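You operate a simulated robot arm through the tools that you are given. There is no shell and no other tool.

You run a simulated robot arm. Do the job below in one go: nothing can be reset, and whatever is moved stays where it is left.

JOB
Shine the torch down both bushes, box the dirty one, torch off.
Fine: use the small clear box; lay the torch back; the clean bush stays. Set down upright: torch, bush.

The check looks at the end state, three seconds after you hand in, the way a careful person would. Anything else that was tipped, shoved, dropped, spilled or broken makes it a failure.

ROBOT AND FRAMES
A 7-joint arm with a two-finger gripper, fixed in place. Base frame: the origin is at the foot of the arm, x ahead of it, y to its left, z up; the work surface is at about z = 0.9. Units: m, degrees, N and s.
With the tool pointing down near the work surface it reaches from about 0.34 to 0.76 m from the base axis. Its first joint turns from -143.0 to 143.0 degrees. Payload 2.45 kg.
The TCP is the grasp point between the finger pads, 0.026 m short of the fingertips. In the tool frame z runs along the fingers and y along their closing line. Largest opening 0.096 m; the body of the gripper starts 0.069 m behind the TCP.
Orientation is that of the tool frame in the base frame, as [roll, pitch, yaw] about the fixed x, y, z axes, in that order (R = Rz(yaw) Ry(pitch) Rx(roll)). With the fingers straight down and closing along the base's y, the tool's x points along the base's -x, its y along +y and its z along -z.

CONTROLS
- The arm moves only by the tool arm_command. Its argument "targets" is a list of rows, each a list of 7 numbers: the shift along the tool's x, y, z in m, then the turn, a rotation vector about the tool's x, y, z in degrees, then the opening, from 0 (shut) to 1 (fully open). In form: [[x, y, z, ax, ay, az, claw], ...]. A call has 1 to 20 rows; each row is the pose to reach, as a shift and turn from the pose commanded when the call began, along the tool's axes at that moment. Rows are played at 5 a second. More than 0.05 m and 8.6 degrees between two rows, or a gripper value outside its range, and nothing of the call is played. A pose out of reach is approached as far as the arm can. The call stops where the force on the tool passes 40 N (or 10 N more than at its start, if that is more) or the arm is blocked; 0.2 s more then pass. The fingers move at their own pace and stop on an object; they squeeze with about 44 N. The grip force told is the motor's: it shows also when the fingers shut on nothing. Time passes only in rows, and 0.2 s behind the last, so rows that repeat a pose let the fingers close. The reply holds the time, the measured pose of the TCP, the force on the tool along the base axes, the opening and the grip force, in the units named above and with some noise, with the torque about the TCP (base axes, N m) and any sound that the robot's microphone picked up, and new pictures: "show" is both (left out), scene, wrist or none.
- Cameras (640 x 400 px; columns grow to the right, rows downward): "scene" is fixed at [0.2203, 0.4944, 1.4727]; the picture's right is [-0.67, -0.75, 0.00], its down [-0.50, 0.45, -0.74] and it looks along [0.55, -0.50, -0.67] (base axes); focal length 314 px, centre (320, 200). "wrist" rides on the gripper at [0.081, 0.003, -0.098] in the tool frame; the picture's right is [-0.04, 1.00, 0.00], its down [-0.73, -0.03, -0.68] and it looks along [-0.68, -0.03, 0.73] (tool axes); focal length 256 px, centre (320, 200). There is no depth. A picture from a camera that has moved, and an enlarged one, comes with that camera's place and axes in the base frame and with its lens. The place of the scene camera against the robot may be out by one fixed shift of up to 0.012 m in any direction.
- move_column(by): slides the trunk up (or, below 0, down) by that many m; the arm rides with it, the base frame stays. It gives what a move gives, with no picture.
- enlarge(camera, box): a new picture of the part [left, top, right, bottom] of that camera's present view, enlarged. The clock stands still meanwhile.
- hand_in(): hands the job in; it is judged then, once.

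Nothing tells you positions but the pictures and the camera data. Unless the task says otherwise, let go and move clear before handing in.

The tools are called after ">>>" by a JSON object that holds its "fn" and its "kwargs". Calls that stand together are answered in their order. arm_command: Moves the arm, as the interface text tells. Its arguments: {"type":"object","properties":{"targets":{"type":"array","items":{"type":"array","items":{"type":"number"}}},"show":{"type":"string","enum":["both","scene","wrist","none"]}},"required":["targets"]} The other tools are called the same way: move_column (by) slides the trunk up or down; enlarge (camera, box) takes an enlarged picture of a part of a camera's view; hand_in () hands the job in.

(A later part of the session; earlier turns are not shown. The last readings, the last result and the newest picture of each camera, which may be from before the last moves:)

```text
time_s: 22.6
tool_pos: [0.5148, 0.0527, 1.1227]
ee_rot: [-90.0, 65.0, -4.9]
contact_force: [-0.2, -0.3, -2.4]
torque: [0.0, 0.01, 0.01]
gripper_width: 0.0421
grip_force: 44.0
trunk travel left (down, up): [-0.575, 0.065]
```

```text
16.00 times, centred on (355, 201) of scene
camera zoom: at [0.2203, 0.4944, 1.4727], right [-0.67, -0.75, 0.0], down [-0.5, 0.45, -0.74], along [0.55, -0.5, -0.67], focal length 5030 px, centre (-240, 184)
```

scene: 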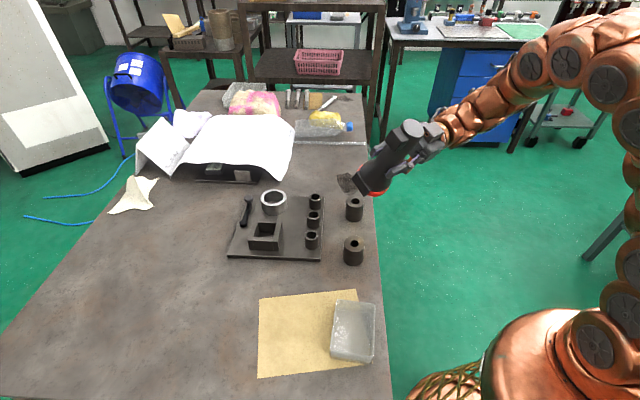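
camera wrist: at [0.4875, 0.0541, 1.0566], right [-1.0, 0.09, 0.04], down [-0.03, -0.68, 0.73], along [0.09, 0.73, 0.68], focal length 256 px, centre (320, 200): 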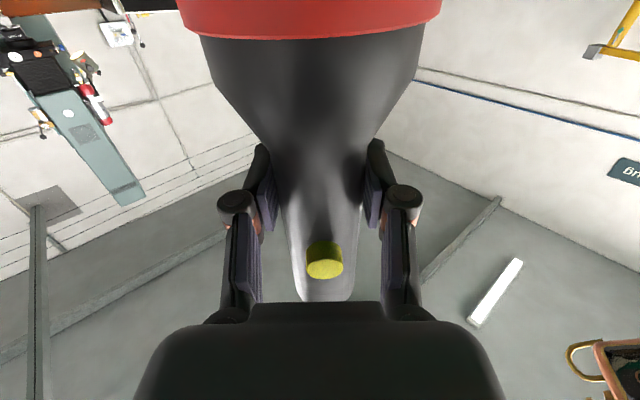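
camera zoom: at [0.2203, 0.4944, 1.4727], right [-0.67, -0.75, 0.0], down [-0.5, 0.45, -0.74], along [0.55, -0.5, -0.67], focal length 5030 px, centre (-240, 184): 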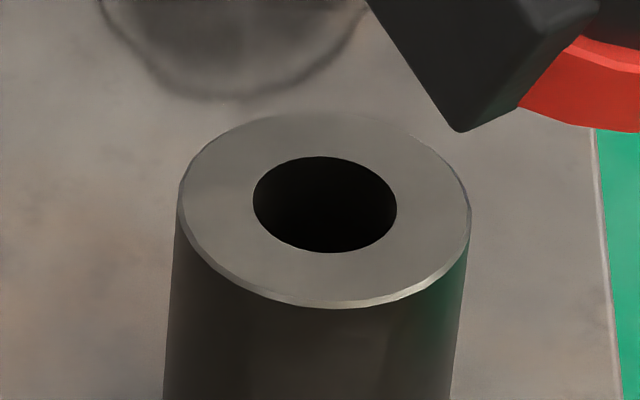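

From the scene camera both bores look equally dark. I will move the torch so its beam comes roughly along the scene camera's line of sight into bush B, without blocking the view.

>>> {"fn": "arm_command", "kwargs": {"targets": [[-0.0208, -0.0051, 0.025, -1.44, 4.82, 1.32, 0], [-0.0416, -0.0102, 0.05, -2.87, 9.63, 2.65, 0], [-0.0624, -0.0152, 0.0749, -4.31, 14.45, 3.97, 0], [-0.0832, -0.0203, 0.0999, -5.74, 19.26, 5.29, 0], [-0.0832, -0.0203, 0.0999, -5.74, 19.26, 5.29, 0]], "show": "scene"}}

>>> {"fn": "enlarge", "kwargs": {"camera": "scene", "box": [300, 150, 410, 270]}}

>>> {"fn": "enlarge", "kwargs": {"camera": "scene", "box": [344, 194, 366, 208]}}

```text
time_s: 23.8
tool_pos: [0.5053, 0.1537, 1.2074]
ee_rot: [-136.8, 62.0, -50.3]
contact_force: [-0.2, 0.4, -3.7]
torque: [0.02, 0.03, -0.02]
gripper_width: 0.042
grip_force: 44.3
trunk travel left (down, up): [-0.575, 0.065]
```

scene: 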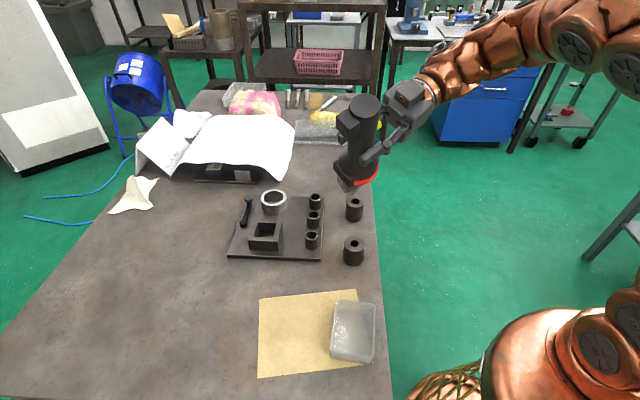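

```text
3.33 times, centred on (355, 210) of scene
camera zoom: at [0.2203, 0.4944, 1.4727], right [-0.67, -0.75, 0.0], down [-0.5, 0.45, -0.74], along [0.55, -0.5, -0.67], focal length 1048 px, centre (203, 167)
```

zoom: 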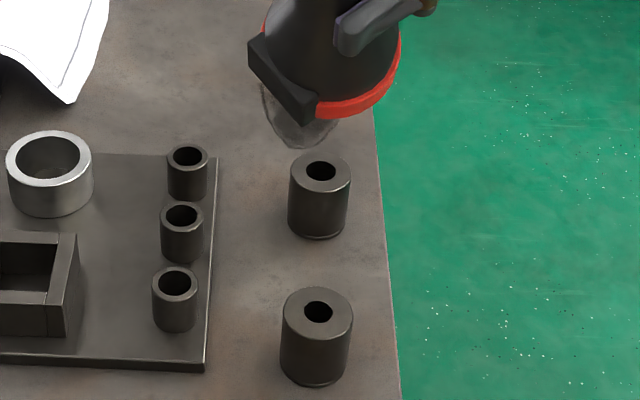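

```text
16.00 times, centred on (355, 201) of scene
camera zoom: at [0.2203, 0.4944, 1.4727], right [-0.67, -0.75, 0.0], down [-0.5, 0.45, -0.74], along [0.55, -0.5, -0.67], focal length 5030 px, centre (-240, 184)
```

zoom: 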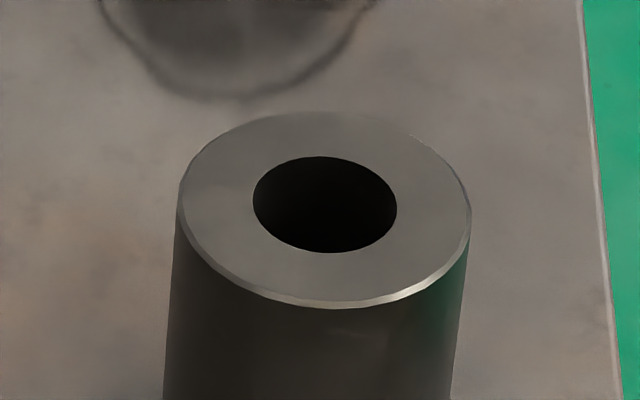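

Neither bore shows anything in the part the scene camera can reach, so I need a steeper look than that camera gives. I will take the torch back over its resting place first, keeping it lit, and plan a better viewing grip.

>>> {"fn": "arm_command", "kwargs": {"targets": [[-0.0023, 0, 0.0304, 5.44, -1.49, 3.26, 0], [-0.0045, 0, 0.0608, 10.88, -2.98, 6.53, 0], [-0.0068, 0, 0.0911, 16.31, -4.47, 9.79, 0], [-0.009, 0, 0.1215, 21.75, -5.97, 13.05, 0], [-0.0113, 0, 0.1519, 27.19, -7.46, 16.31, 0], [-0.0135, 0, 0.1823, 32.63, -8.95, 19.58, 0], [-0.0158, 0, 0.2126, 38.06, -10.44, 22.84, 0], [-0.018, 0, 0.243, 43.5, -11.93, 26.1, 0], [-0.018, 0, 0.243, 43.5, -11.93, 26.1, 0]], "show": "scene"}}

>>> {"fn": "enlarge", "kwargs": {"camera": "scene", "box": [170, 160, 320, 300]}}

```text
time_s: 25.8
tool_pos: [0.5282, 0.3905, 1.1399]
ee_rot: [110.6, 89.9, 152.6]
contact_force: [0.2, 0.1, -2.7]
torque: [0.04, 0.01, 0.04]
gripper_width: 0.0418
grip_force: 44.7
out of reach, approached as far as the arm can: row 7
trunk travel left (down, up): [-0.575, 0.065]
```

scene: 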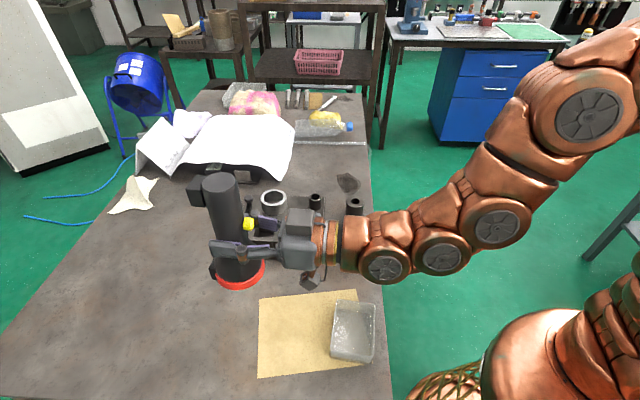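

```text
2.86 times, centred on (245, 230) of scene
camera zoom: at [0.2203, 0.4944, 1.4727], right [-0.67, -0.75, 0.0], down [-0.5, 0.45, -0.74], along [0.55, -0.5, -0.67], focal length 898 px, centre (534, 114)
```

zoom: 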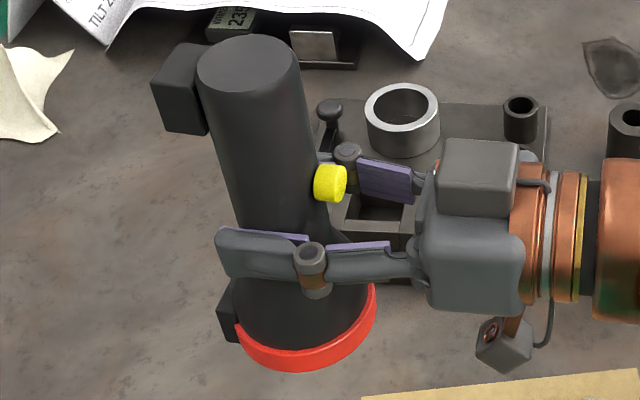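

I can now see the torch's shape clearly: a box-shaped foot at the tail and one at the head, both opposite the button. I will pitch it back level so I can lay it down and re-grip it with the camera on the other side.

>>> {"fn": "arm_command", "kwargs": {"targets": [[0, 0, 0, 0, 7.5, 0, 0], [0, 0, 0, 0, 15, 0, 0], [0, 0, 0, 0, 22.5, 0, 0], [0, 0, 0, 0, 30, 0, 0], [0, 0, 0, 0, 37.5, 0, 0], [0, 0, 0, 0, 45, 0, 0], [0, 0, 0, 0, 52.5, 0, 0], [0, 0, 0, 0, 60, 0, 0], [0, 0, 0, 0, 67.5, 0, 0], [0, 0, 0, 0, 75, 0, 0], [0, 0, 0, 0, 82.5, 0, 0], [0, 0, 0, 0, 90, 0, 0], [0, 0, 0, 0, 90, 0, 0]], "show": "both"}}

>>> {"fn": "enlarge", "kwargs": {"camera": "scene", "box": [150, 170, 320, 280]}}

```text
time_s: 28.6
tool_pos: [0.5291, 0.3879, 1.1391]
ee_rot: [180.0, -0.1, -138.0]
contact_force: [0.4, 0.9, -3.9]
torque: [-0.02, -0.01, -0.01]
gripper_width: 0.0418
grip_force: 44.0
trunk travel left (down, up): [-0.575, 0.065]
camera wrist: at [0.4658, 0.3353, 1.2393], right [-0.64, 0.77, 0.0], down [0.56, 0.47, 0.68], along [0.52, 0.43, -0.73], focal length 256 px, centre (320, 200)
```

scene: 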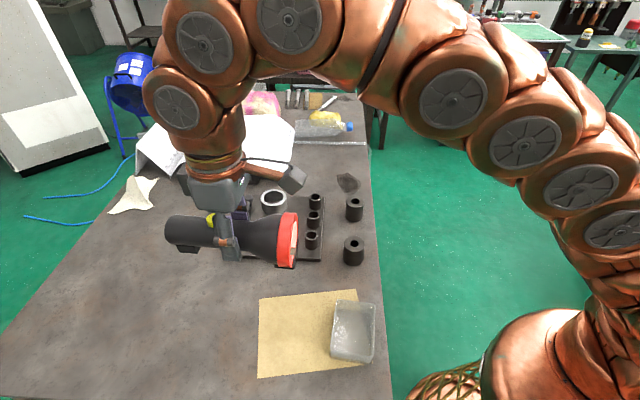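
wrist: 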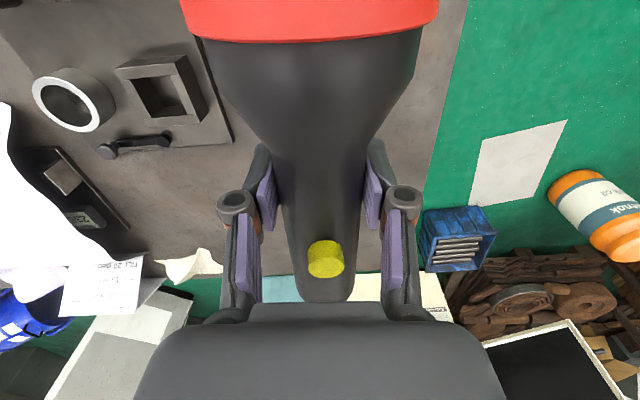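

```text
3.64 times, centred on (235, 225) of scene
camera zoom: at [0.2203, 0.4944, 1.4727], right [-0.67, -0.75, 0.0], down [-0.5, 0.45, -0.74], along [0.55, -0.5, -0.67], focal length 1143 px, centre (629, 109)
```

zoom: 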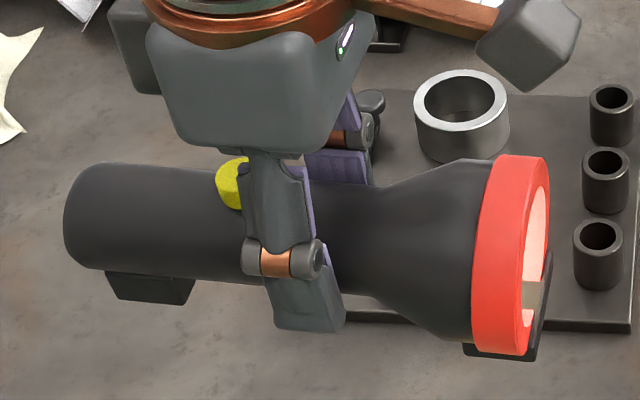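

The torch slid only a few millimetres in the grip. I lower it back to where it lay and watch the contact force.

>>> {"fn": "arm_command", "kwargs": {"targets": [[0, 0, 0.03, 0, 0, 0, 0], [0, 0, 0.06, 0, 0, 0, 0], [0, 0, 0.09, 0, 0, 0, 0], [0, 0, 0.12, 0, 0, 0, 0], [0, 0, 0.15, 0, 0, 0, 0], [0, 0, 0.175, 0, 0, 0, 0], [0, 0, 0.188, 0, 0, 0, 0], [0, 0, 0.192, 0, 0, 0, 0], [0, 0, 0.195, 0, 0, 0, 0], [0, 0, 0.197, 0, 0, 0, 0], [0, 0, 0.197, 0, 0, 0, 0]], "show": "scene"}}

>>> {"fn": "enlarge", "kwargs": {"camera": "scene", "box": [190, 250, 360, 350]}}

```text
time_s: 31.0
tool_pos: [0.5294, 0.3876, 0.9431]
ee_rot: [-180.0, 0.1, -137.9]
contact_force: [5.7, 2.0, 15.2]
torque: [-0.25, 0.81, -0.07]
gripper_width: 0.0422
grip_force: 43.8
trunk travel left (down, up): [-0.575, 0.065]
```

scene: 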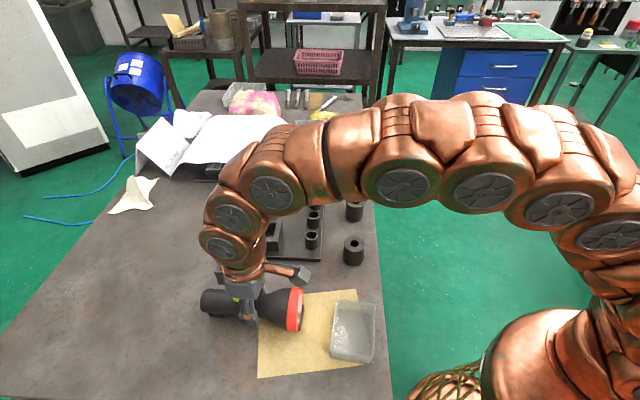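

```text
3.76 times, centred on (275, 300) of scene
camera zoom: at [0.2203, 0.4944, 1.4727], right [-0.67, -0.75, 0.0], down [-0.5, 0.45, -0.74], along [0.55, -0.5, -0.67], focal length 1184 px, centre (489, -176)
```

zoom: 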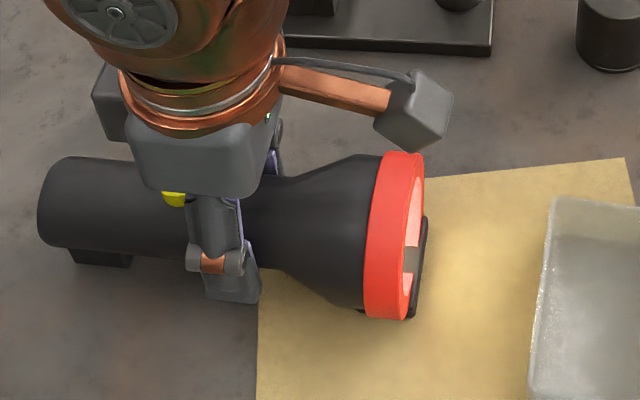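

The head end has touched first with a modest force. I will settle 1 mm more and then open the fingers to let it rest on both feet.

>>> {"fn": "arm_command", "kwargs": {"targets": [[0, 0, 0.001, 0, 0, 0, 0], [0, 0, 0.001, 0, 0, 0, 0.5], [0, 0, 0.001, 0, 0, 0, 0.6], [0, 0, 0.001, 0, 0, 0, 0.8], [0, 0, 0.001, 0, 0, 0, 1], [0, 0, 0.001, 0, 0, 0, 1], [0, 0, 0.001, 0, 0, 0, 1], [0, 0, 0.001, 0, 0, 0, 1]], "show": "both"}}

>>> {"fn": "enlarge", "kwargs": {"camera": "scene", "box": [190, 250, 360, 350]}}

```text
time_s: 32.8
tool_pos: [0.5293, 0.3864, 0.9418]
ee_rot: [-180.0, 0.0, -137.9]
contact_force: [0.1, 0.2, 0.4]
torque: [0.01, 0.02, -0.06]
gripper_width: 0.0959
grip_force: 0.1
trunk travel left (down, up): [-0.575, 0.065]
camera wrist: at [0.4653, 0.3348, 1.041], right [-0.64, 0.77, 0.0], down [0.56, 0.47, 0.68], along [0.52, 0.43, -0.73], focal length 256 px, centre (320, 200)
```

scene: 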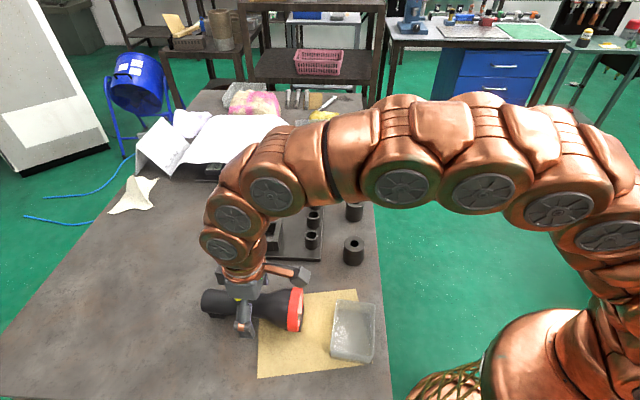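
wrist: 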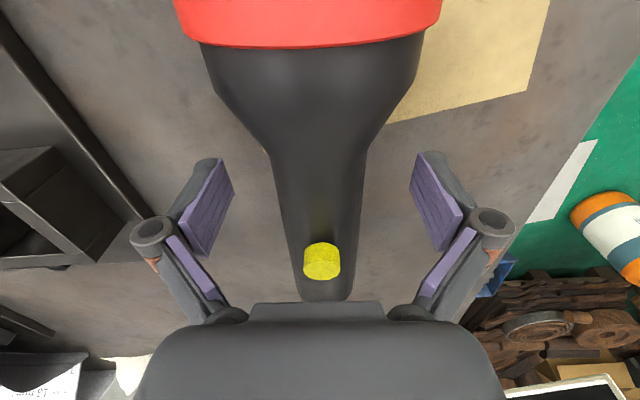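

```text
3.76 times, centred on (275, 300) of scene
camera zoom: at [0.2203, 0.4944, 1.4727], right [-0.67, -0.75, 0.0], down [-0.5, 0.45, -0.74], along [0.55, -0.5, -0.67], focal length 1184 px, centre (489, -176)
```

zoom: 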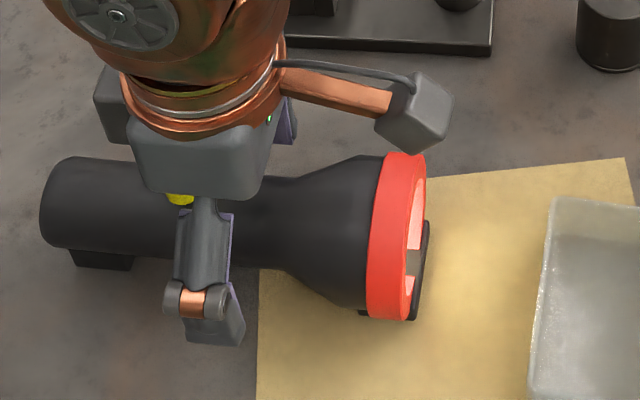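

The torch is back on its feet almost exactly where it was, still lit. I lift clear and turn the hand the other way round, to test whether I can grip with the camera on the tail side.

>>> {"fn": "arm_command", "kwargs": {"targets": [[0, 0, -0.02, 0, 0, 0, 1], [0, 0, -0.05, 0, 0, 0, 1], [0, 0, -0.09, 0, 0, 0, 1], [0, 0, -0.13, 0, 0, 0, 1], [0, 0, -0.17, 0, 0, 0, 1], [0, 0, -0.2, 0, 0, 7.5, 1], [0, 0, -0.2, 0, 0, 15, 1], [0, 0, -0.2, 0, 0, 22.5, 1], [0, 0, -0.2, 0, 0, 30, 1], [0, 0, -0.2, 0, 0, 37.5, 1], [0, 0, -0.2, 0, 0, 45, 1], [0, 0, -0.2, 0, 0, 52.5, 1], [0, 0, -0.2, 0, 0, 60, 1], [0, 0, -0.2, 0, 0, 67.5, 1], [0, 0, -0.2, 0, 0, 75, 1], [0, 0, -0.2, 0, 0, 82.5, 1], [0, 0, -0.2, 0, 0, 90, 1]], "show": "none"}}

>>> {"fn": "arm_command", "kwargs": {"targets": [[0, 0, 0, 0, 0, 7.5, 1], [0, 0, 0, 0, 0, 15, 1], [0, 0, 0, 0, 0, 22.5, 1], [0, 0, 0, 0, 0, 30, 1], [0, 0, 0, 0, 0, 37.5, 1], [0, 0, 0, 0, 0, 45, 1], [0, 0, 0, 0, 0, 52.5, 1], [0, 0, 0, 0, 0, 60, 1], [0, 0, 0, 0, 0, 67.5, 1], [0, 0, 0, 0, 0, 75, 1], [0, 0, 0, 0, 0, 82.5, 1], [0, 0, 0, 0, 0, 90, 1], [0, 0, 0, 0, 0, 90, 1]], "show": "both"}}

```text
time_s: 36.4
tool_pos: [0.5271, 0.3874, 1.1412]
ee_rot: [180.0, 0.0, 132.0]
contact_force: [0.2, -0.3, 0.3]
torque: [0.02, -0.01, -0.04]
gripper_width: 0.0963
grip_force: 0.2
trunk travel left (down, up): [-0.575, 0.065]
```

```text
time_s: 39.2
tool_pos: [0.5294, 0.3891, 1.1384]
ee_rot: [179.9, 0.3, 42.0]
contact_force: [0.9, 0.4, -0.5]
torque: [-0.1, 0.03, 0.0]
gripper_width: 0.0964
grip_force: 0.1
out of reach, approached as far as the arm can: row 12
trunk travel left (down, up): [-0.575, 0.065]
camera wrist: at [0.5914, 0.4413, 1.2382], right [0.64, -0.77, 0.0], down [-0.56, -0.47, 0.68], along [-0.52, -0.44, -0.73], focal length 256 px, centre (320, 200)
```

scene: 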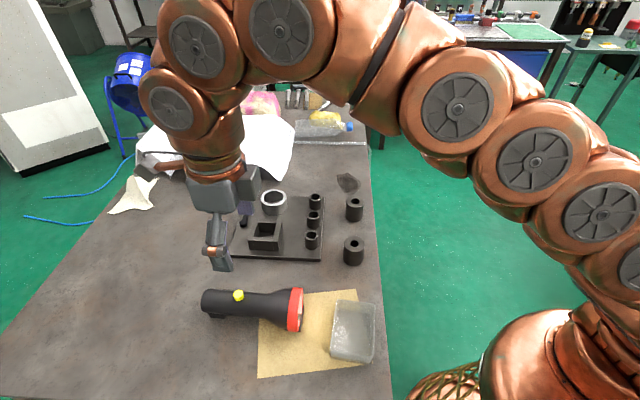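
wrist: 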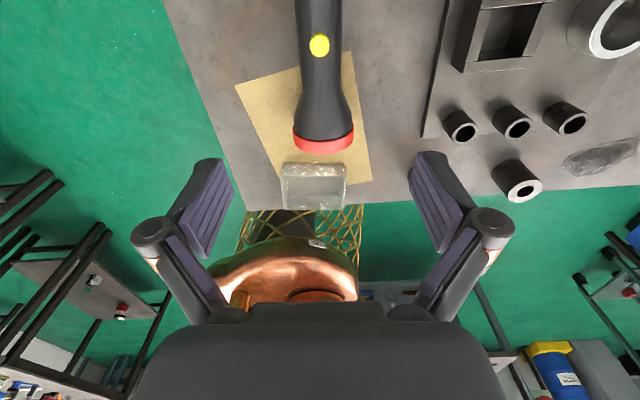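

The flipped hand orientation is reachable. Before re-gripping, with the hand empty, I take a near-vertical look down bush A's bore with the wrist camera.

>>> {"fn": "arm_command", "kwargs": {"targets": [[-0.0278, 0.0193, 0.0025, 0, 2.5, 0, 1], [-0.0556, 0.0385, 0.005, 0, 5, 0, 1], [-0.0834, 0.0578, 0.0075, 0, 7.5, 0, 1], [-0.1113, 0.077, 0.01, 0, 10, 0, 1], [-0.1391, 0.0963, 0.0125, 0, 12.5, 0, 1], [-0.1669, 0.1155, 0.015, 0, 15, 0, 1], [-0.1947, 0.1348, 0.0175, 0, 17.5, 0, 1], [-0.2225, 0.154, 0.02, 0, 20, 0, 1], [-0.2225, 0.154, 0.02, 0, 20, 0, 1]], "show": "both"}}

```text
time_s: 41.2
tool_pos: [0.5496, 0.1921, 1.1381]
ee_rot: [-180.0, -20.0, 42.2]
contact_force: [0.0, 0.2, 0.8]
torque: [0.0, -0.02, 0.0]
gripper_width: 0.096
grip_force: 0.1
out of reach, approached as far as the arm can: row 4, 5, 6, 7, 8, 9
trunk travel left (down, up): [-0.575, 0.065]
camera wrist: at [0.5827, 0.2187, 1.2592], right [0.64, -0.77, -0.01], down [-0.7, -0.6, 0.39], along [-0.31, -0.24, -0.92], focal length 256 px, centre (320, 200)
```

scene: 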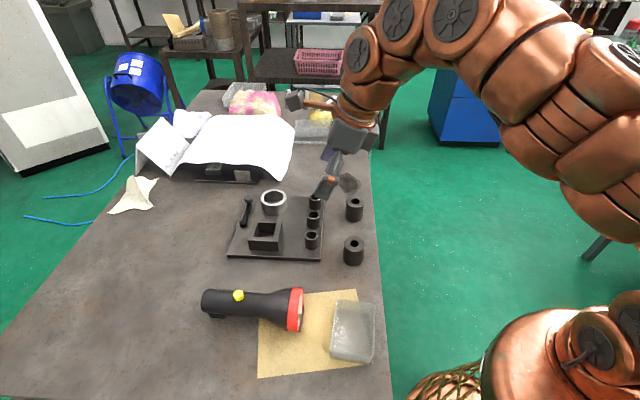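
wrist: 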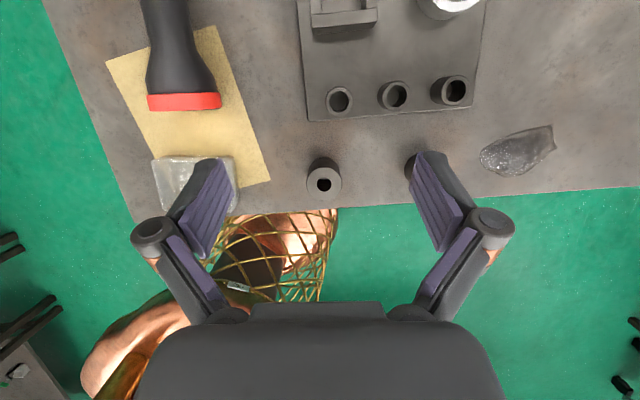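

The arm could not go all the way there, but bush A is in view from about 20° off vertical. I enlarge it.

>>> {"fn": "enlarge", "kwargs": {"camera": "wrist", "box": [300, 155, 346, 200]}}

>>> {"fn": "enlarge", "kwargs": {"camera": "wrist", "box": [312, 174, 336, 192]}}

>>> {"fn": "enlarge", "kwargs": {"camera": "wrist", "box": [320, 70, 480, 170]}}

```text
8.89 times, centred on (323, 178) of wrist
camera zoom: at [0.5827, 0.2187, 1.2592], right [0.64, -0.77, -0.01], down [-0.7, -0.6, 0.39], along [-0.31, -0.24, -0.92], focal length 2276 px, centre (293, 400)
```

zoom: 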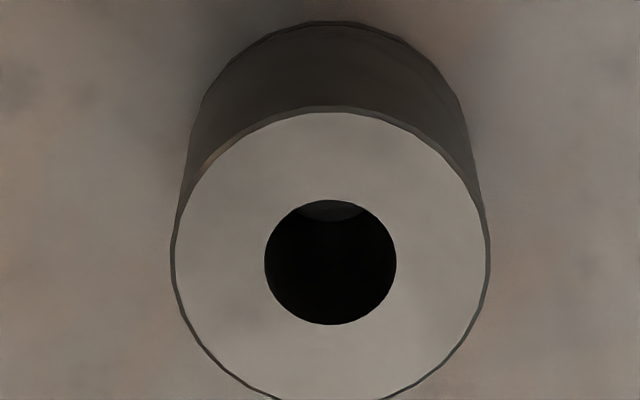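

```text
16.00 times, centred on (324, 183) of wrist
camera zoom: at [0.5827, 0.2187, 1.2592], right [0.64, -0.77, -0.01], down [-0.7, -0.6, 0.39], along [-0.31, -0.24, -0.92], focal length 4096 px, centre (256, 472)
```

zoom: 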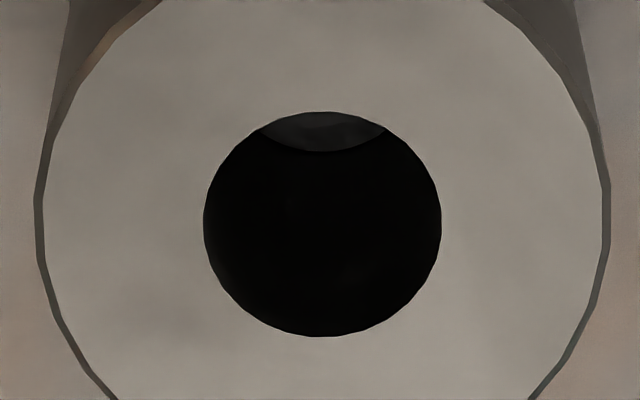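

```text
4.00 times, centred on (400, 120) of wrist
camera zoom: at [0.5827, 0.2187, 1.2592], right [0.64, -0.77, -0.01], down [-0.7, -0.6, 0.39], along [-0.31, -0.24, -0.92], focal length 1024 px, centre (0, 520)
```

zoom: 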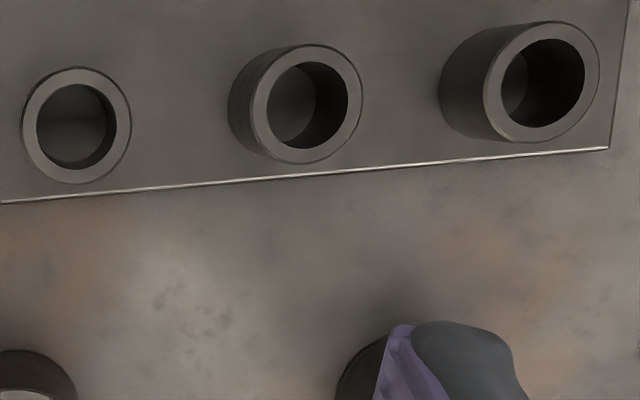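

The bore walls are black, but from above a sliver of the bore's floor shows. A straight-down look should reveal the contents, so I level the hand and turn it back toward a comfortable yaw.

>>> {"fn": "arm_command", "kwargs": {"targets": [[0, 0, 0, 0, -7, 0, 1], [0, 0, 0, 0, -14, 0, 1], [0, 0, 0, 0, -20, 0, 1], [0, 0, 0, 0, -20, 0, 1]], "show": "none"}}

```text
time_s: 42.2
tool_pos: [0.5465, 0.1948, 1.1332]
ee_rot: [179.9, 0.1, 42.2]
contact_force: [0.1, 1.3, -0.6]
torque: [-0.07, 0.01, 0.0]
gripper_width: 0.0962
grip_force: 0.0
trunk travel left (down, up): [-0.575, 0.065]
```

>>> {"fn": "arm_command", "kwargs": {"targets": [[0, 0, 0, 0, 0, -7.5, 1], [0, 0, 0, 0, 0, -15, 1], [0, 0, 0, 0, 0, -22.5, 1], [0, 0, 0, 0, 0, -30, 1], [0, 0, 0, 0, 0, -37.5, 1], [0, 0, 0, 0, 0, -45, 1], [0, 0, 0, 0, 0, -52.5, 1], [0, 0, 0, 0, 0, -60, 1], [0, 0, 0, 0, 0, -67.5, 1], [0, 0, 0, 0, 0, -75, 1], [0, 0, 0, 0, 0, -82.5, 1], [0, 0, 0, 0, 0, -90, 1], [0, 0, 0, 0, 0, -97.5, 1], [0, 0, 0, 0, 0, -105, 1], [0, 0, 0, 0, 0, -112.5, 1], [0, 0, 0, 0, 0, -120, 1], [0, 0, 0, 0, 0, -127.5, 1], [0, 0, 0, 0, 0, -135, 1], [0, 0, 0, 0, 0, -138, 1]], "show": "none"}}

```text
time_s: 46.2
tool_pos: [0.5457, 0.1922, 1.1317]
ee_rot: [-179.9, 0.1, -179.8]
contact_force: [0.2, -0.1, -0.3]
torque: [-0.01, 0.0, 0.01]
gripper_width: 0.0959
grip_force: 0.1
trunk travel left (down, up): [-0.575, 0.065]
```

>>> {"fn": "arm_command", "kwargs": {"targets": [[0.001, -0.011, 0.005, 0, 5, 0, 1], [0.002, -0.022, 0.011, 0, 10, 0, 1], [0.003, -0.033, 0.016, 0, 15, 0, 1], [0.0044, -0.044, 0.022, 0, 20, 0, 1], [0.0044, -0.044, 0.022, 0, 20, 0, 1]], "show": "wrist"}}

```text
time_s: 47.4
tool_pos: [0.5367, 0.1515, 1.1022]
ee_rot: [179.9, -20.1, -179.6]
contact_force: [2.5, -6.5, 0.5]
torque: [0.64, 0.24, -0.24]
gripper_width: 0.096
grip_force: 0.0
out of reach, approached as far as the arm can: row 4, 5
trunk travel left (down, up): [-0.575, 0.065]
camera wrist: at [0.4941, 0.1545, 1.2229], right [0.03, 1.0, -0.01], down [0.92, -0.02, 0.39], along [0.39, -0.02, -0.92], focal length 256 px, centre (320, 200)
```

wrist: 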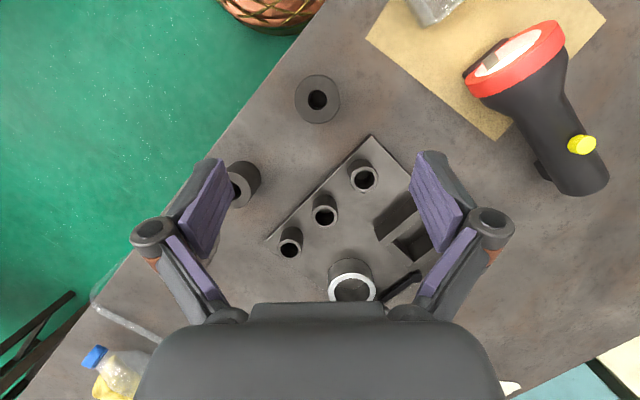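

>>> {"fn": "enlarge", "kwargs": {"camera": "wrist", "box": [290, 75, 346, 122]}}

>>> {"fn": "enlarge", "kwargs": {"camera": "wrist", "box": [302, 88, 334, 112]}}

>>> {"fn": "arm_command", "kwargs": {"targets": [[0, 0, 0, 0, 0, 0, 1]], "show": "scene"}}

```text
8.51 times, centred on (318, 98) of wrist
camera zoom: at [0.4941, 0.1545, 1.2229], right [0.03, 1.0, -0.01], down [0.92, -0.02, 0.39], along [0.39, -0.02, -0.92], focal length 2179 px, centre (337, 1064)
```

zoom: 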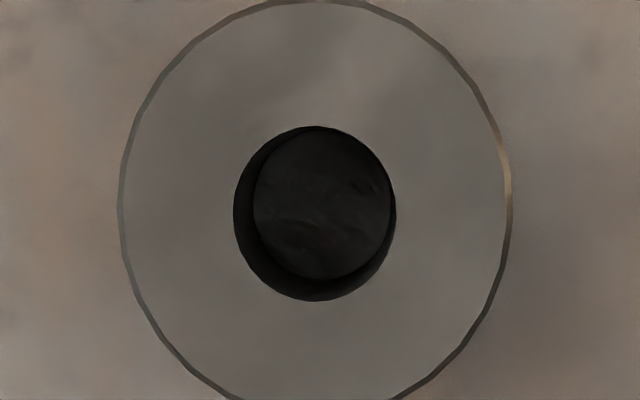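

```text
16.00 times, centred on (318, 100) of wrist
camera zoom: at [0.4941, 0.1545, 1.2229], right [0.03, 1.0, -0.01], down [0.92, -0.02, 0.39], along [0.39, -0.02, -0.92], focal length 4096 px, centre (352, 1800)
```

zoom: 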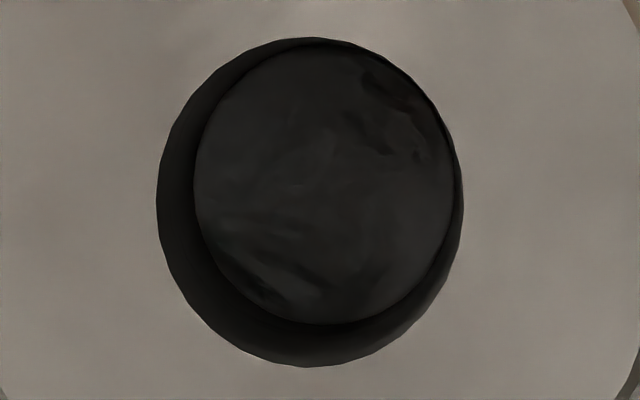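

```text
time_s: 47.8
tool_pos: [0.5378, 0.1495, 1.1026]
ee_rot: [-180.0, -20.0, -179.9]
contact_force: [0.3, -0.3, -0.2]
torque: [-0.01, 0.01, 0.01]
gripper_width: 0.096
grip_force: 0.0
trunk travel left (down, up): [-0.575, 0.065]
```

scene: 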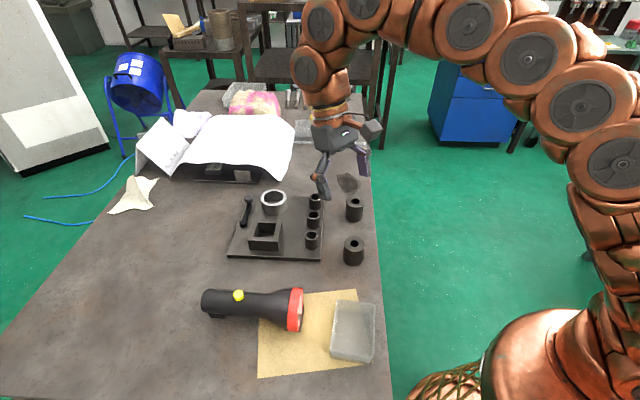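

Looking straight down, bush A's bore floor shows some mottled dark smears. I now move the camera over bush B for the same look.

>>> {"fn": "arm_command", "kwargs": {"targets": [[-0.0213, -0.025, -0.0078, 0, 0, 0, 1], [-0.0426, -0.05, -0.0155, 0, 0, 0, 1], [-0.0638, -0.075, -0.0233, 0, 0, 0, 1], [-0.0851, -0.1, -0.031, 0, 0, 0, 1], [-0.0851, -0.1, -0.031, 0, 0, 0, 1]], "show": "wrist"}}

```text
time_s: 49.0
tool_pos: [0.5769, 0.0436, 1.0809]
ee_rot: [179.9, -19.9, -180.0]
contact_force: [-0.5, -0.5, 0.4]
torque: [0.09, 0.02, -0.01]
gripper_width: 0.0963
grip_force: 0.1
out of reach, approached as far as the arm can: row 1, 2, 3, 4, 5
trunk travel left (down, up): [-0.575, 0.065]
camera wrist: at [0.5331, 0.0468, 1.2015], right [0.04, 1.0, -0.01], down [0.92, -0.03, 0.39], along [0.39, -0.03, -0.92], focal length 256 px, centre (320, 200)
```

wrist: 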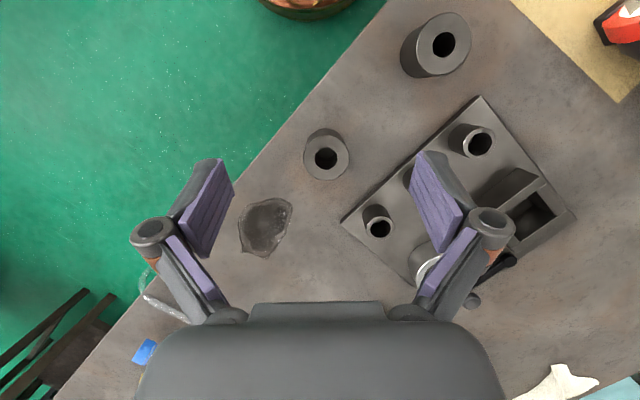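

>>> {"fn": "enlarge", "kwargs": {"camera": "wrist", "box": [298, 130, 354, 182]}}

>>> {"fn": "enlarge", "kwargs": {"camera": "wrist", "box": [309, 146, 341, 170]}}

```text
7.69 times, centred on (326, 156) of wrist
camera zoom: at [0.5331, 0.0468, 1.2015], right [0.04, 1.0, -0.01], down [0.92, -0.03, 0.39], along [0.39, -0.03, -0.92], focal length 1969 px, centre (274, 538)
```

zoom: 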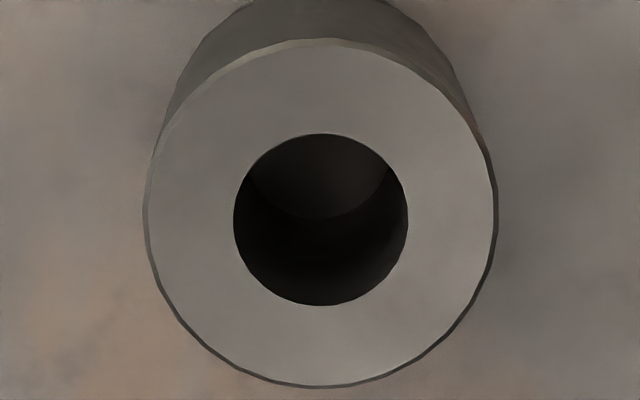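

```text
16.00 times, centred on (325, 158) of wrist
camera zoom: at [0.5331, 0.0468, 1.2015], right [0.04, 1.0, -0.01], down [0.92, -0.03, 0.39], along [0.39, -0.03, -0.92], focal length 4096 px, centre (240, 872)
```

zoom: 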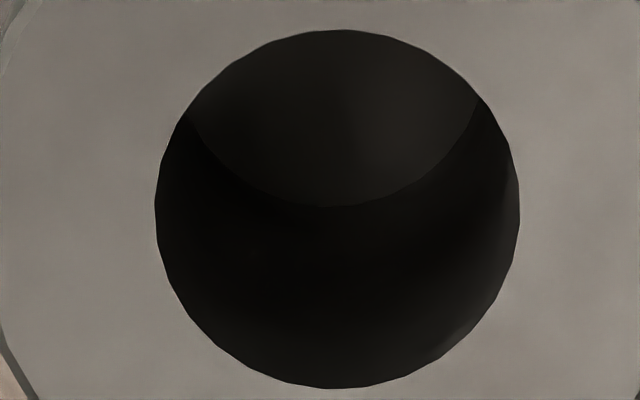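

Bush B's floor looks smooth so far but only half is visible. I rotate the hand sideways so the camera can get exactly over bush B.

>>> {"fn": "arm_command", "kwargs": {"targets": [[-0.0015, -0.0035, -0.0036, -2.4, 0, 6.58, 1], [-0.0029, -0.0069, -0.0072, -4.79, 0, 13.17, 1], [-0.0044, -0.0104, -0.0109, -7.19, 0, 19.75, 1], [-0.0058, -0.0138, -0.0145, -9.58, 0, 26.33, 1], [-0.0073, -0.0173, -0.0181, -11.98, 0, 32.92, 1], [-0.0087, -0.0208, -0.0217, -14.38, 0, 39.5, 1], [-0.0102, -0.0242, -0.0253, -16.77, 0, 46.08, 1], [-0.0116, -0.0277, -0.029, -19.17, 0, 52.66, 1], [-0.0131, -0.0311, -0.0326, -21.56, 0, 59.25, 1], [-0.0145, -0.0346, -0.0362, -23.96, 0, 65.83, 1], [-0.0145, -0.0346, -0.0362, -23.96, 0, 65.83, 1]], "show": "wrist"}}

```text
time_s: 51.4
tool_pos: [0.6026, 0.0105, 1.1093]
ee_rot: [179.9, -20.1, 110.0]
contact_force: [-0.1, -1.0, -0.3]
torque: [0.0, 0.0, 0.03]
gripper_width: 0.0961
grip_force: 0.0
trunk travel left (down, up): [-0.575, 0.065]
camera wrist: at [0.5911, 0.0522, 1.2308], right [0.95, 0.31, -0.01], down [0.29, -0.88, 0.39], along [0.11, -0.37, -0.92], focal length 256 px, centre (320, 200)
```

wrist: 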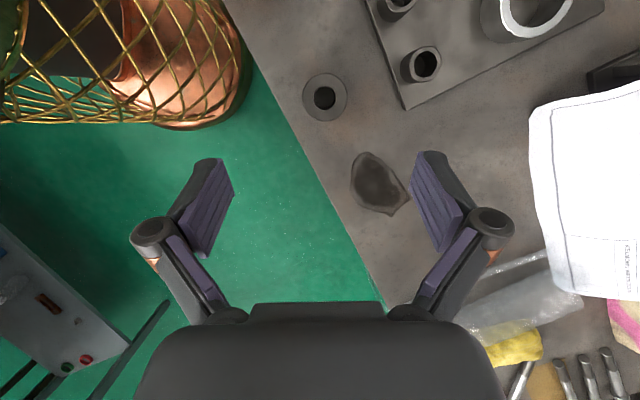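

>>> {"fn": "enlarge", "kwargs": {"camera": "wrist", "box": [297, 73, 353, 122]}}

>>> {"fn": "enlarge", "kwargs": {"camera": "wrist", "box": [310, 85, 340, 109]}}

```text
8.16 times, centred on (325, 98) of wrist
camera zoom: at [0.5911, 0.0522, 1.2308], right [0.95, 0.31, -0.01], down [0.29, -0.88, 0.39], along [0.11, -0.37, -0.92], focal length 2090 px, centre (279, 1037)
```

zoom: 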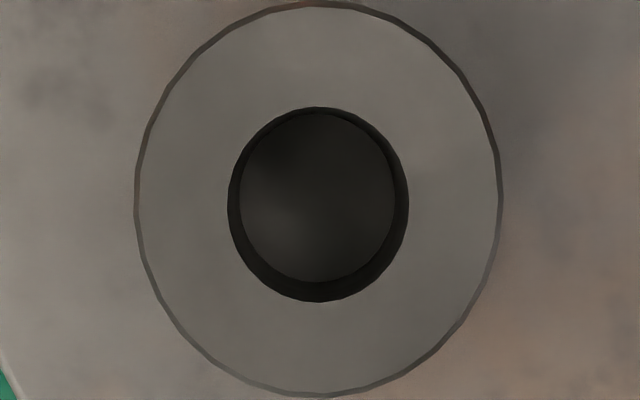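

```text
16.00 times, centred on (325, 97) of wrist
camera zoom: at [0.5911, 0.0522, 1.2308], right [0.95, 0.31, -0.01], down [0.29, -0.88, 0.39], along [0.11, -0.37, -0.92], focal length 4096 px, centre (240, 1848)
```

zoom: 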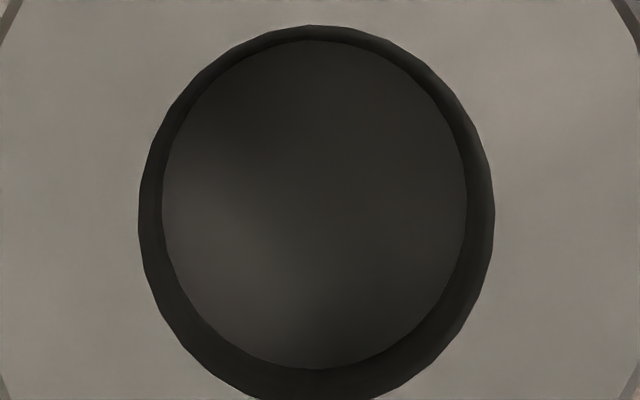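

Bush B's floor is smooth and even. I take a closer look at both, first B from 6 cm lower.

>>> {"fn": "arm_command", "kwargs": {"targets": [[-0.0103, 0, 0.0282, 0, 0, 0, 1], [-0.0205, 0, 0.0564, 0, 0, 0, 1], [-0.0205, 0, 0.0564, 0, 0, 0, 1]], "show": "wrist"}}

>>> {"fn": "enlarge", "kwargs": {"camera": "wrist", "box": [305, 78, 345, 106]}}

>>> {"fn": "arm_command", "kwargs": {"targets": [[0.0235, -0.0106, 0.0086, 0, 0, 0, 1], [0.047, -0.0212, 0.0171, 0, 0, 0, 1], [0.0706, -0.0318, 0.0257, 0, 0, 0, 1], [0.0941, -0.0424, 0.0342, 0, 0, 0, 1], [0.1176, -0.053, 0.0428, 0, 0, 0, 1], [0.1176, -0.053, 0.0428, 0, 0, 0, 1]], "show": "wrist"}}

```text
time_s: 52.2
tool_pos: [0.6038, 0.0115, 1.0512]
ee_rot: [180.0, -20.0, 110.1]
contact_force: [-1.1, 0.2, -0.2]
torque: [0.02, -0.02, 0.02]
gripper_width: 0.096
grip_force: 0.1
trunk travel left (down, up): [-0.575, 0.065]
camera wrist: at [0.5912, 0.0538, 1.1714], right [0.95, 0.31, -0.01], down [0.29, -0.88, 0.39], along [0.11, -0.37, -0.92], focal length 256 px, centre (320, 200)
```

wrist: 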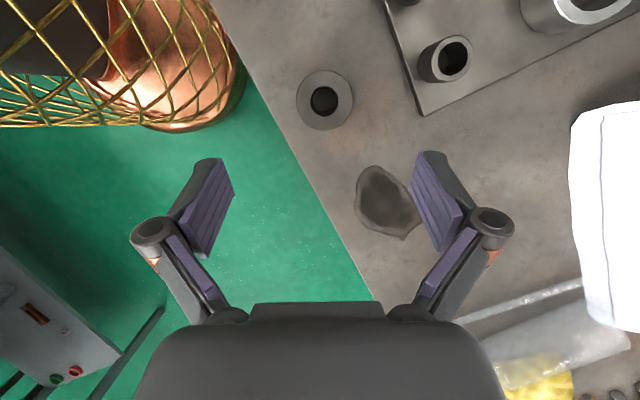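

```text
14.29 times, centred on (325, 92) of wrist
camera zoom: at [0.5912, 0.0538, 1.1714], right [0.95, 0.31, -0.01], down [0.29, -0.88, 0.39], along [0.11, -0.37, -0.92], focal length 3657 px, centre (249, 1743)
```

zoom: 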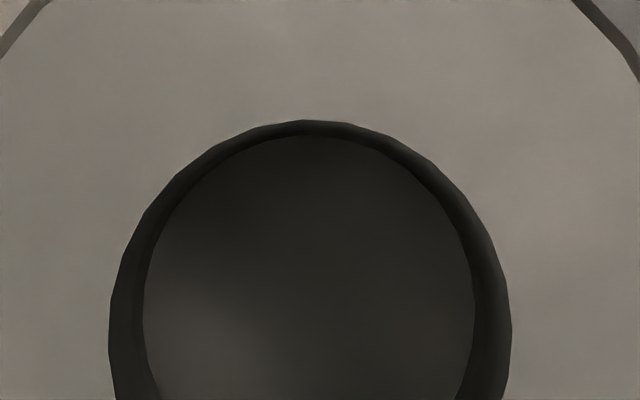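

```text
time_s: 53.6
tool_pos: [0.5119, 0.1083, 1.0509]
ee_rot: [180.0, -20.1, 110.1]
contact_force: [-0.8, 0.1, 0.3]
torque: [0.0, 0.0, 0.01]
gripper_width: 0.096
grip_force: 0.1
trunk travel left (down, up): [-0.575, 0.065]
camera wrist: at [0.4989, 0.1501, 1.1724], right [0.95, 0.31, -0.01], down [0.29, -0.88, 0.39], along [0.11, -0.37, -0.92], focal length 256 px, centre (320, 200)
```

wrist: 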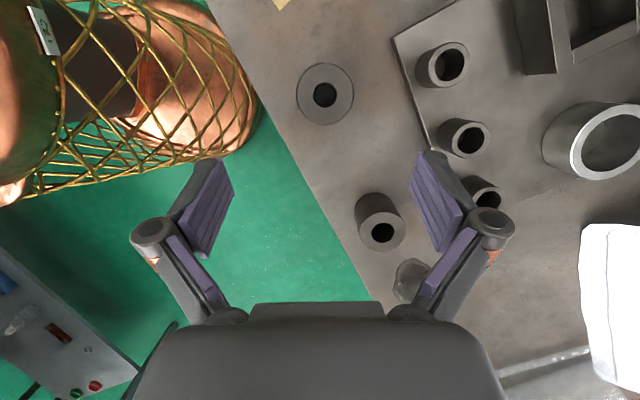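

>>> {"fn": "enlarge", "kwargs": {"camera": "wrist", "box": [304, 80, 346, 108]}}

>>> {"fn": "enlarge", "kwargs": {"camera": "wrist", "box": [290, 60, 360, 128]}}

```text
14.29 times, centred on (325, 94) of wrist
camera zoom: at [0.4989, 0.1501, 1.1724], right [0.95, 0.31, -0.01], down [0.29, -0.88, 0.39], along [0.11, -0.37, -0.92], focal length 3657 px, centre (249, 1714)
```

zoom: 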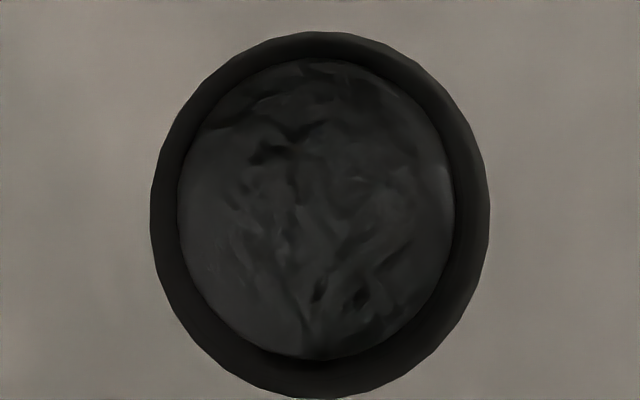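

```text
5.88 times, centred on (325, 94) of wrist
camera zoom: at [0.4989, 0.1501, 1.1724], right [0.95, 0.31, -0.01], down [0.29, -0.88, 0.39], along [0.11, -0.37, -0.92], focal length 1506 px, centre (291, 824)
```

zoom: 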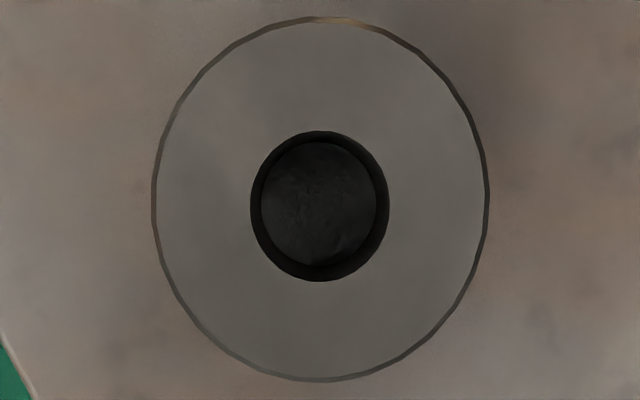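

Bush A's bore holds a lumpy grey mass while bush B's is smooth and clear, so the near bush A is the dirty one. Next I rise and level the hand, then go to the torch button to switch it off.

>>> {"fn": "arm_command", "kwargs": {"targets": [[0.0114, 0, -0.0313, 0, -6.7, 0, 1], [0.0228, 0, -0.0627, 0, -13.4, 0, 0.7], [0.0342, 0, -0.094, 0, -20, 0, 0.3], [0.0342, 0, -0.094, 0, -20, 0, 0]], "show": "none"}}

```text
time_s: 54.6
tool_pos: [0.5095, 0.11, 1.1493]
ee_rot: [-179.9, 0.1, 110.1]
contact_force: [0.2, 0.3, -0.1]
torque: [-0.01, 0.04, -0.02]
gripper_width: 0.0298
grip_force: 2.2
trunk travel left (down, up): [-0.575, 0.065]
```

>>> {"fn": "arm_command", "kwargs": {"targets": [[0.0166, 0.009, 0.004, 0, 0, -7, 0], [0.0333, 0.0179, 0.008, 0, 0, -14, 0], [0.0499, 0.0269, 0.012, 0, 0, -21, 0], [0.0666, 0.0358, 0.016, 0, 0, -28, 0], [0.0832, 0.0448, 0.02, 0, 0, -35, 0], [0.0998, 0.0537, 0.024, 0, 0, -42, 0], [0.1165, 0.0627, 0.028, 0, 0, -49, 0], [0.1331, 0.0716, 0.032, 0, 0, -56, 0], [0.1497, 0.0806, 0.036, 0, 0, -63, 0], [0.1664, 0.0895, 0.04, 0, 0, -70, 0], [0.183, 0.0985, 0.044, 0, 0, -77, 0], [0.1997, 0.1074, 0.05, 0, 0, -84, 0], [0.2163, 0.1164, 0.06, 0, 0, -91, 0], [0.2329, 0.1253, 0.07, 0, 0, -98, 0], [0.2496, 0.1343, 0.085, 0, 0, -105, 0], [0.2662, 0.1432, 0.1, 0, 0, -112, 0], [0.2662, 0.1432, 0.1, 0, 0, -112, 0]], "show": "both"}}

>>> {"fn": "enlarge", "kwargs": {"camera": "wrist", "box": [220, 0, 420, 170]}}

```text
time_s: 58.2
tool_pos: [0.5528, 0.4096, 1.0481]
ee_rot: [180.0, 0.1, -138.0]
contact_force: [0.9, -0.5, 0.1]
torque: [-0.01, -0.03, 0.0]
gripper_width: 0.0001
grip_force: 28.4
trunk travel left (down, up): [-0.575, 0.065]
camera wrist: at [0.4896, 0.3571, 1.1474], right [-0.64, 0.77, 0.0], down [0.56, 0.47, 0.68], along [0.52, 0.44, -0.73], focal length 256 px, centre (320, 200)
```

scene: 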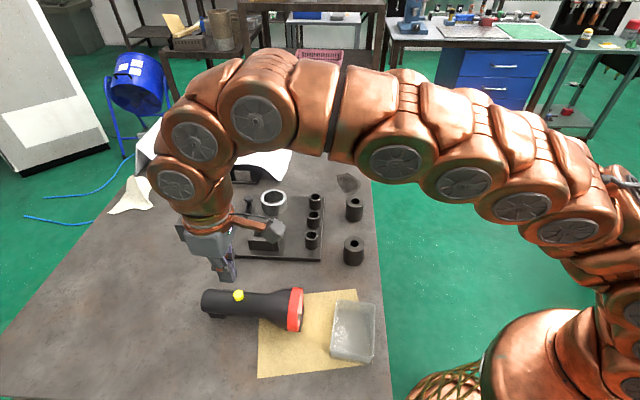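
wrist: 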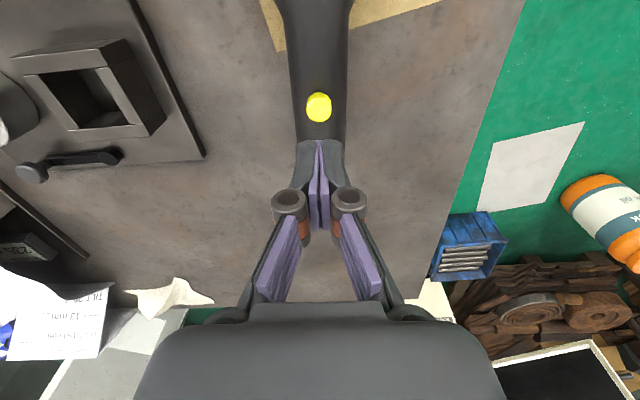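

```text
2.35 times, centred on (320, 85) of wrist
camera zoom: at [0.4896, 0.3571, 1.1474], right [-0.64, 0.77, 0.0], down [0.56, 0.47, 0.68], along [0.52, 0.44, -0.73], focal length 602 px, centre (320, 471)
```

zoom: 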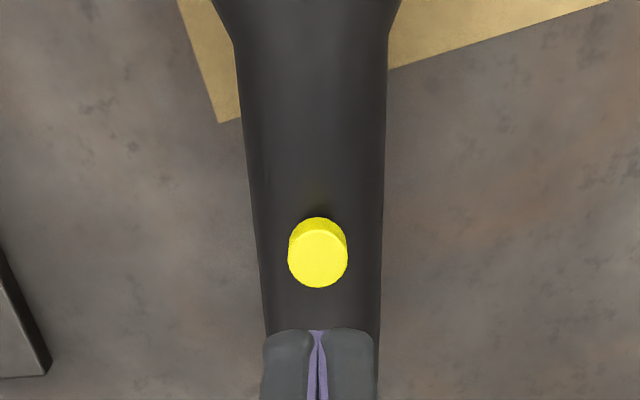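

The torch sits as before and the button is about 2 mm ahead of the TCP. I centre on it and press it again to switch off.

>>> {"fn": "arm_command", "kwargs": {"targets": [[0.001, -0.0005, 0.015, 0, 0, 0, 0], [0.002, -0.001, 0.03, 0, 0, 0, 0], [0.002, -0.001, 0.042, 0, 0, 0, 0], [0.002, -0.001, 0.049, 0, 0, 0, 0], [0.002, -0.001, 0.052, 0, 0, 0, 0], [0.002, -0.001, 0.055, 0, 0, 0, 0], [0.002, -0.001, 0.0565, 0, 0, 0, 0], [0.002, -0.001, 0.0575, 0, 0, 0, 0], [0.002, -0.001, 0.0575, 0, 0, 0, 0]], "show": "scene"}}

```text
time_s: 60.2
tool_pos: [0.553, 0.4081, 0.9942]
ee_rot: [180.0, 0.1, -137.9]
contact_force: [0.1, 2.0, 14.3]
torque: [0.05, 0.06, 0.0]
gripper_width: 0.006
grip_force: 28.3
trunk travel left (down, up): [-0.575, 0.065]
heard: click
```

scene: 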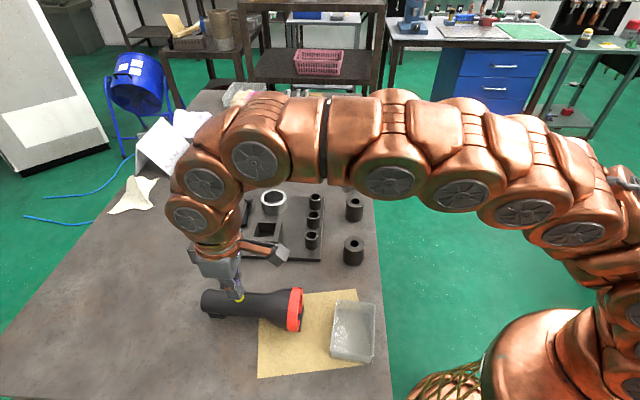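

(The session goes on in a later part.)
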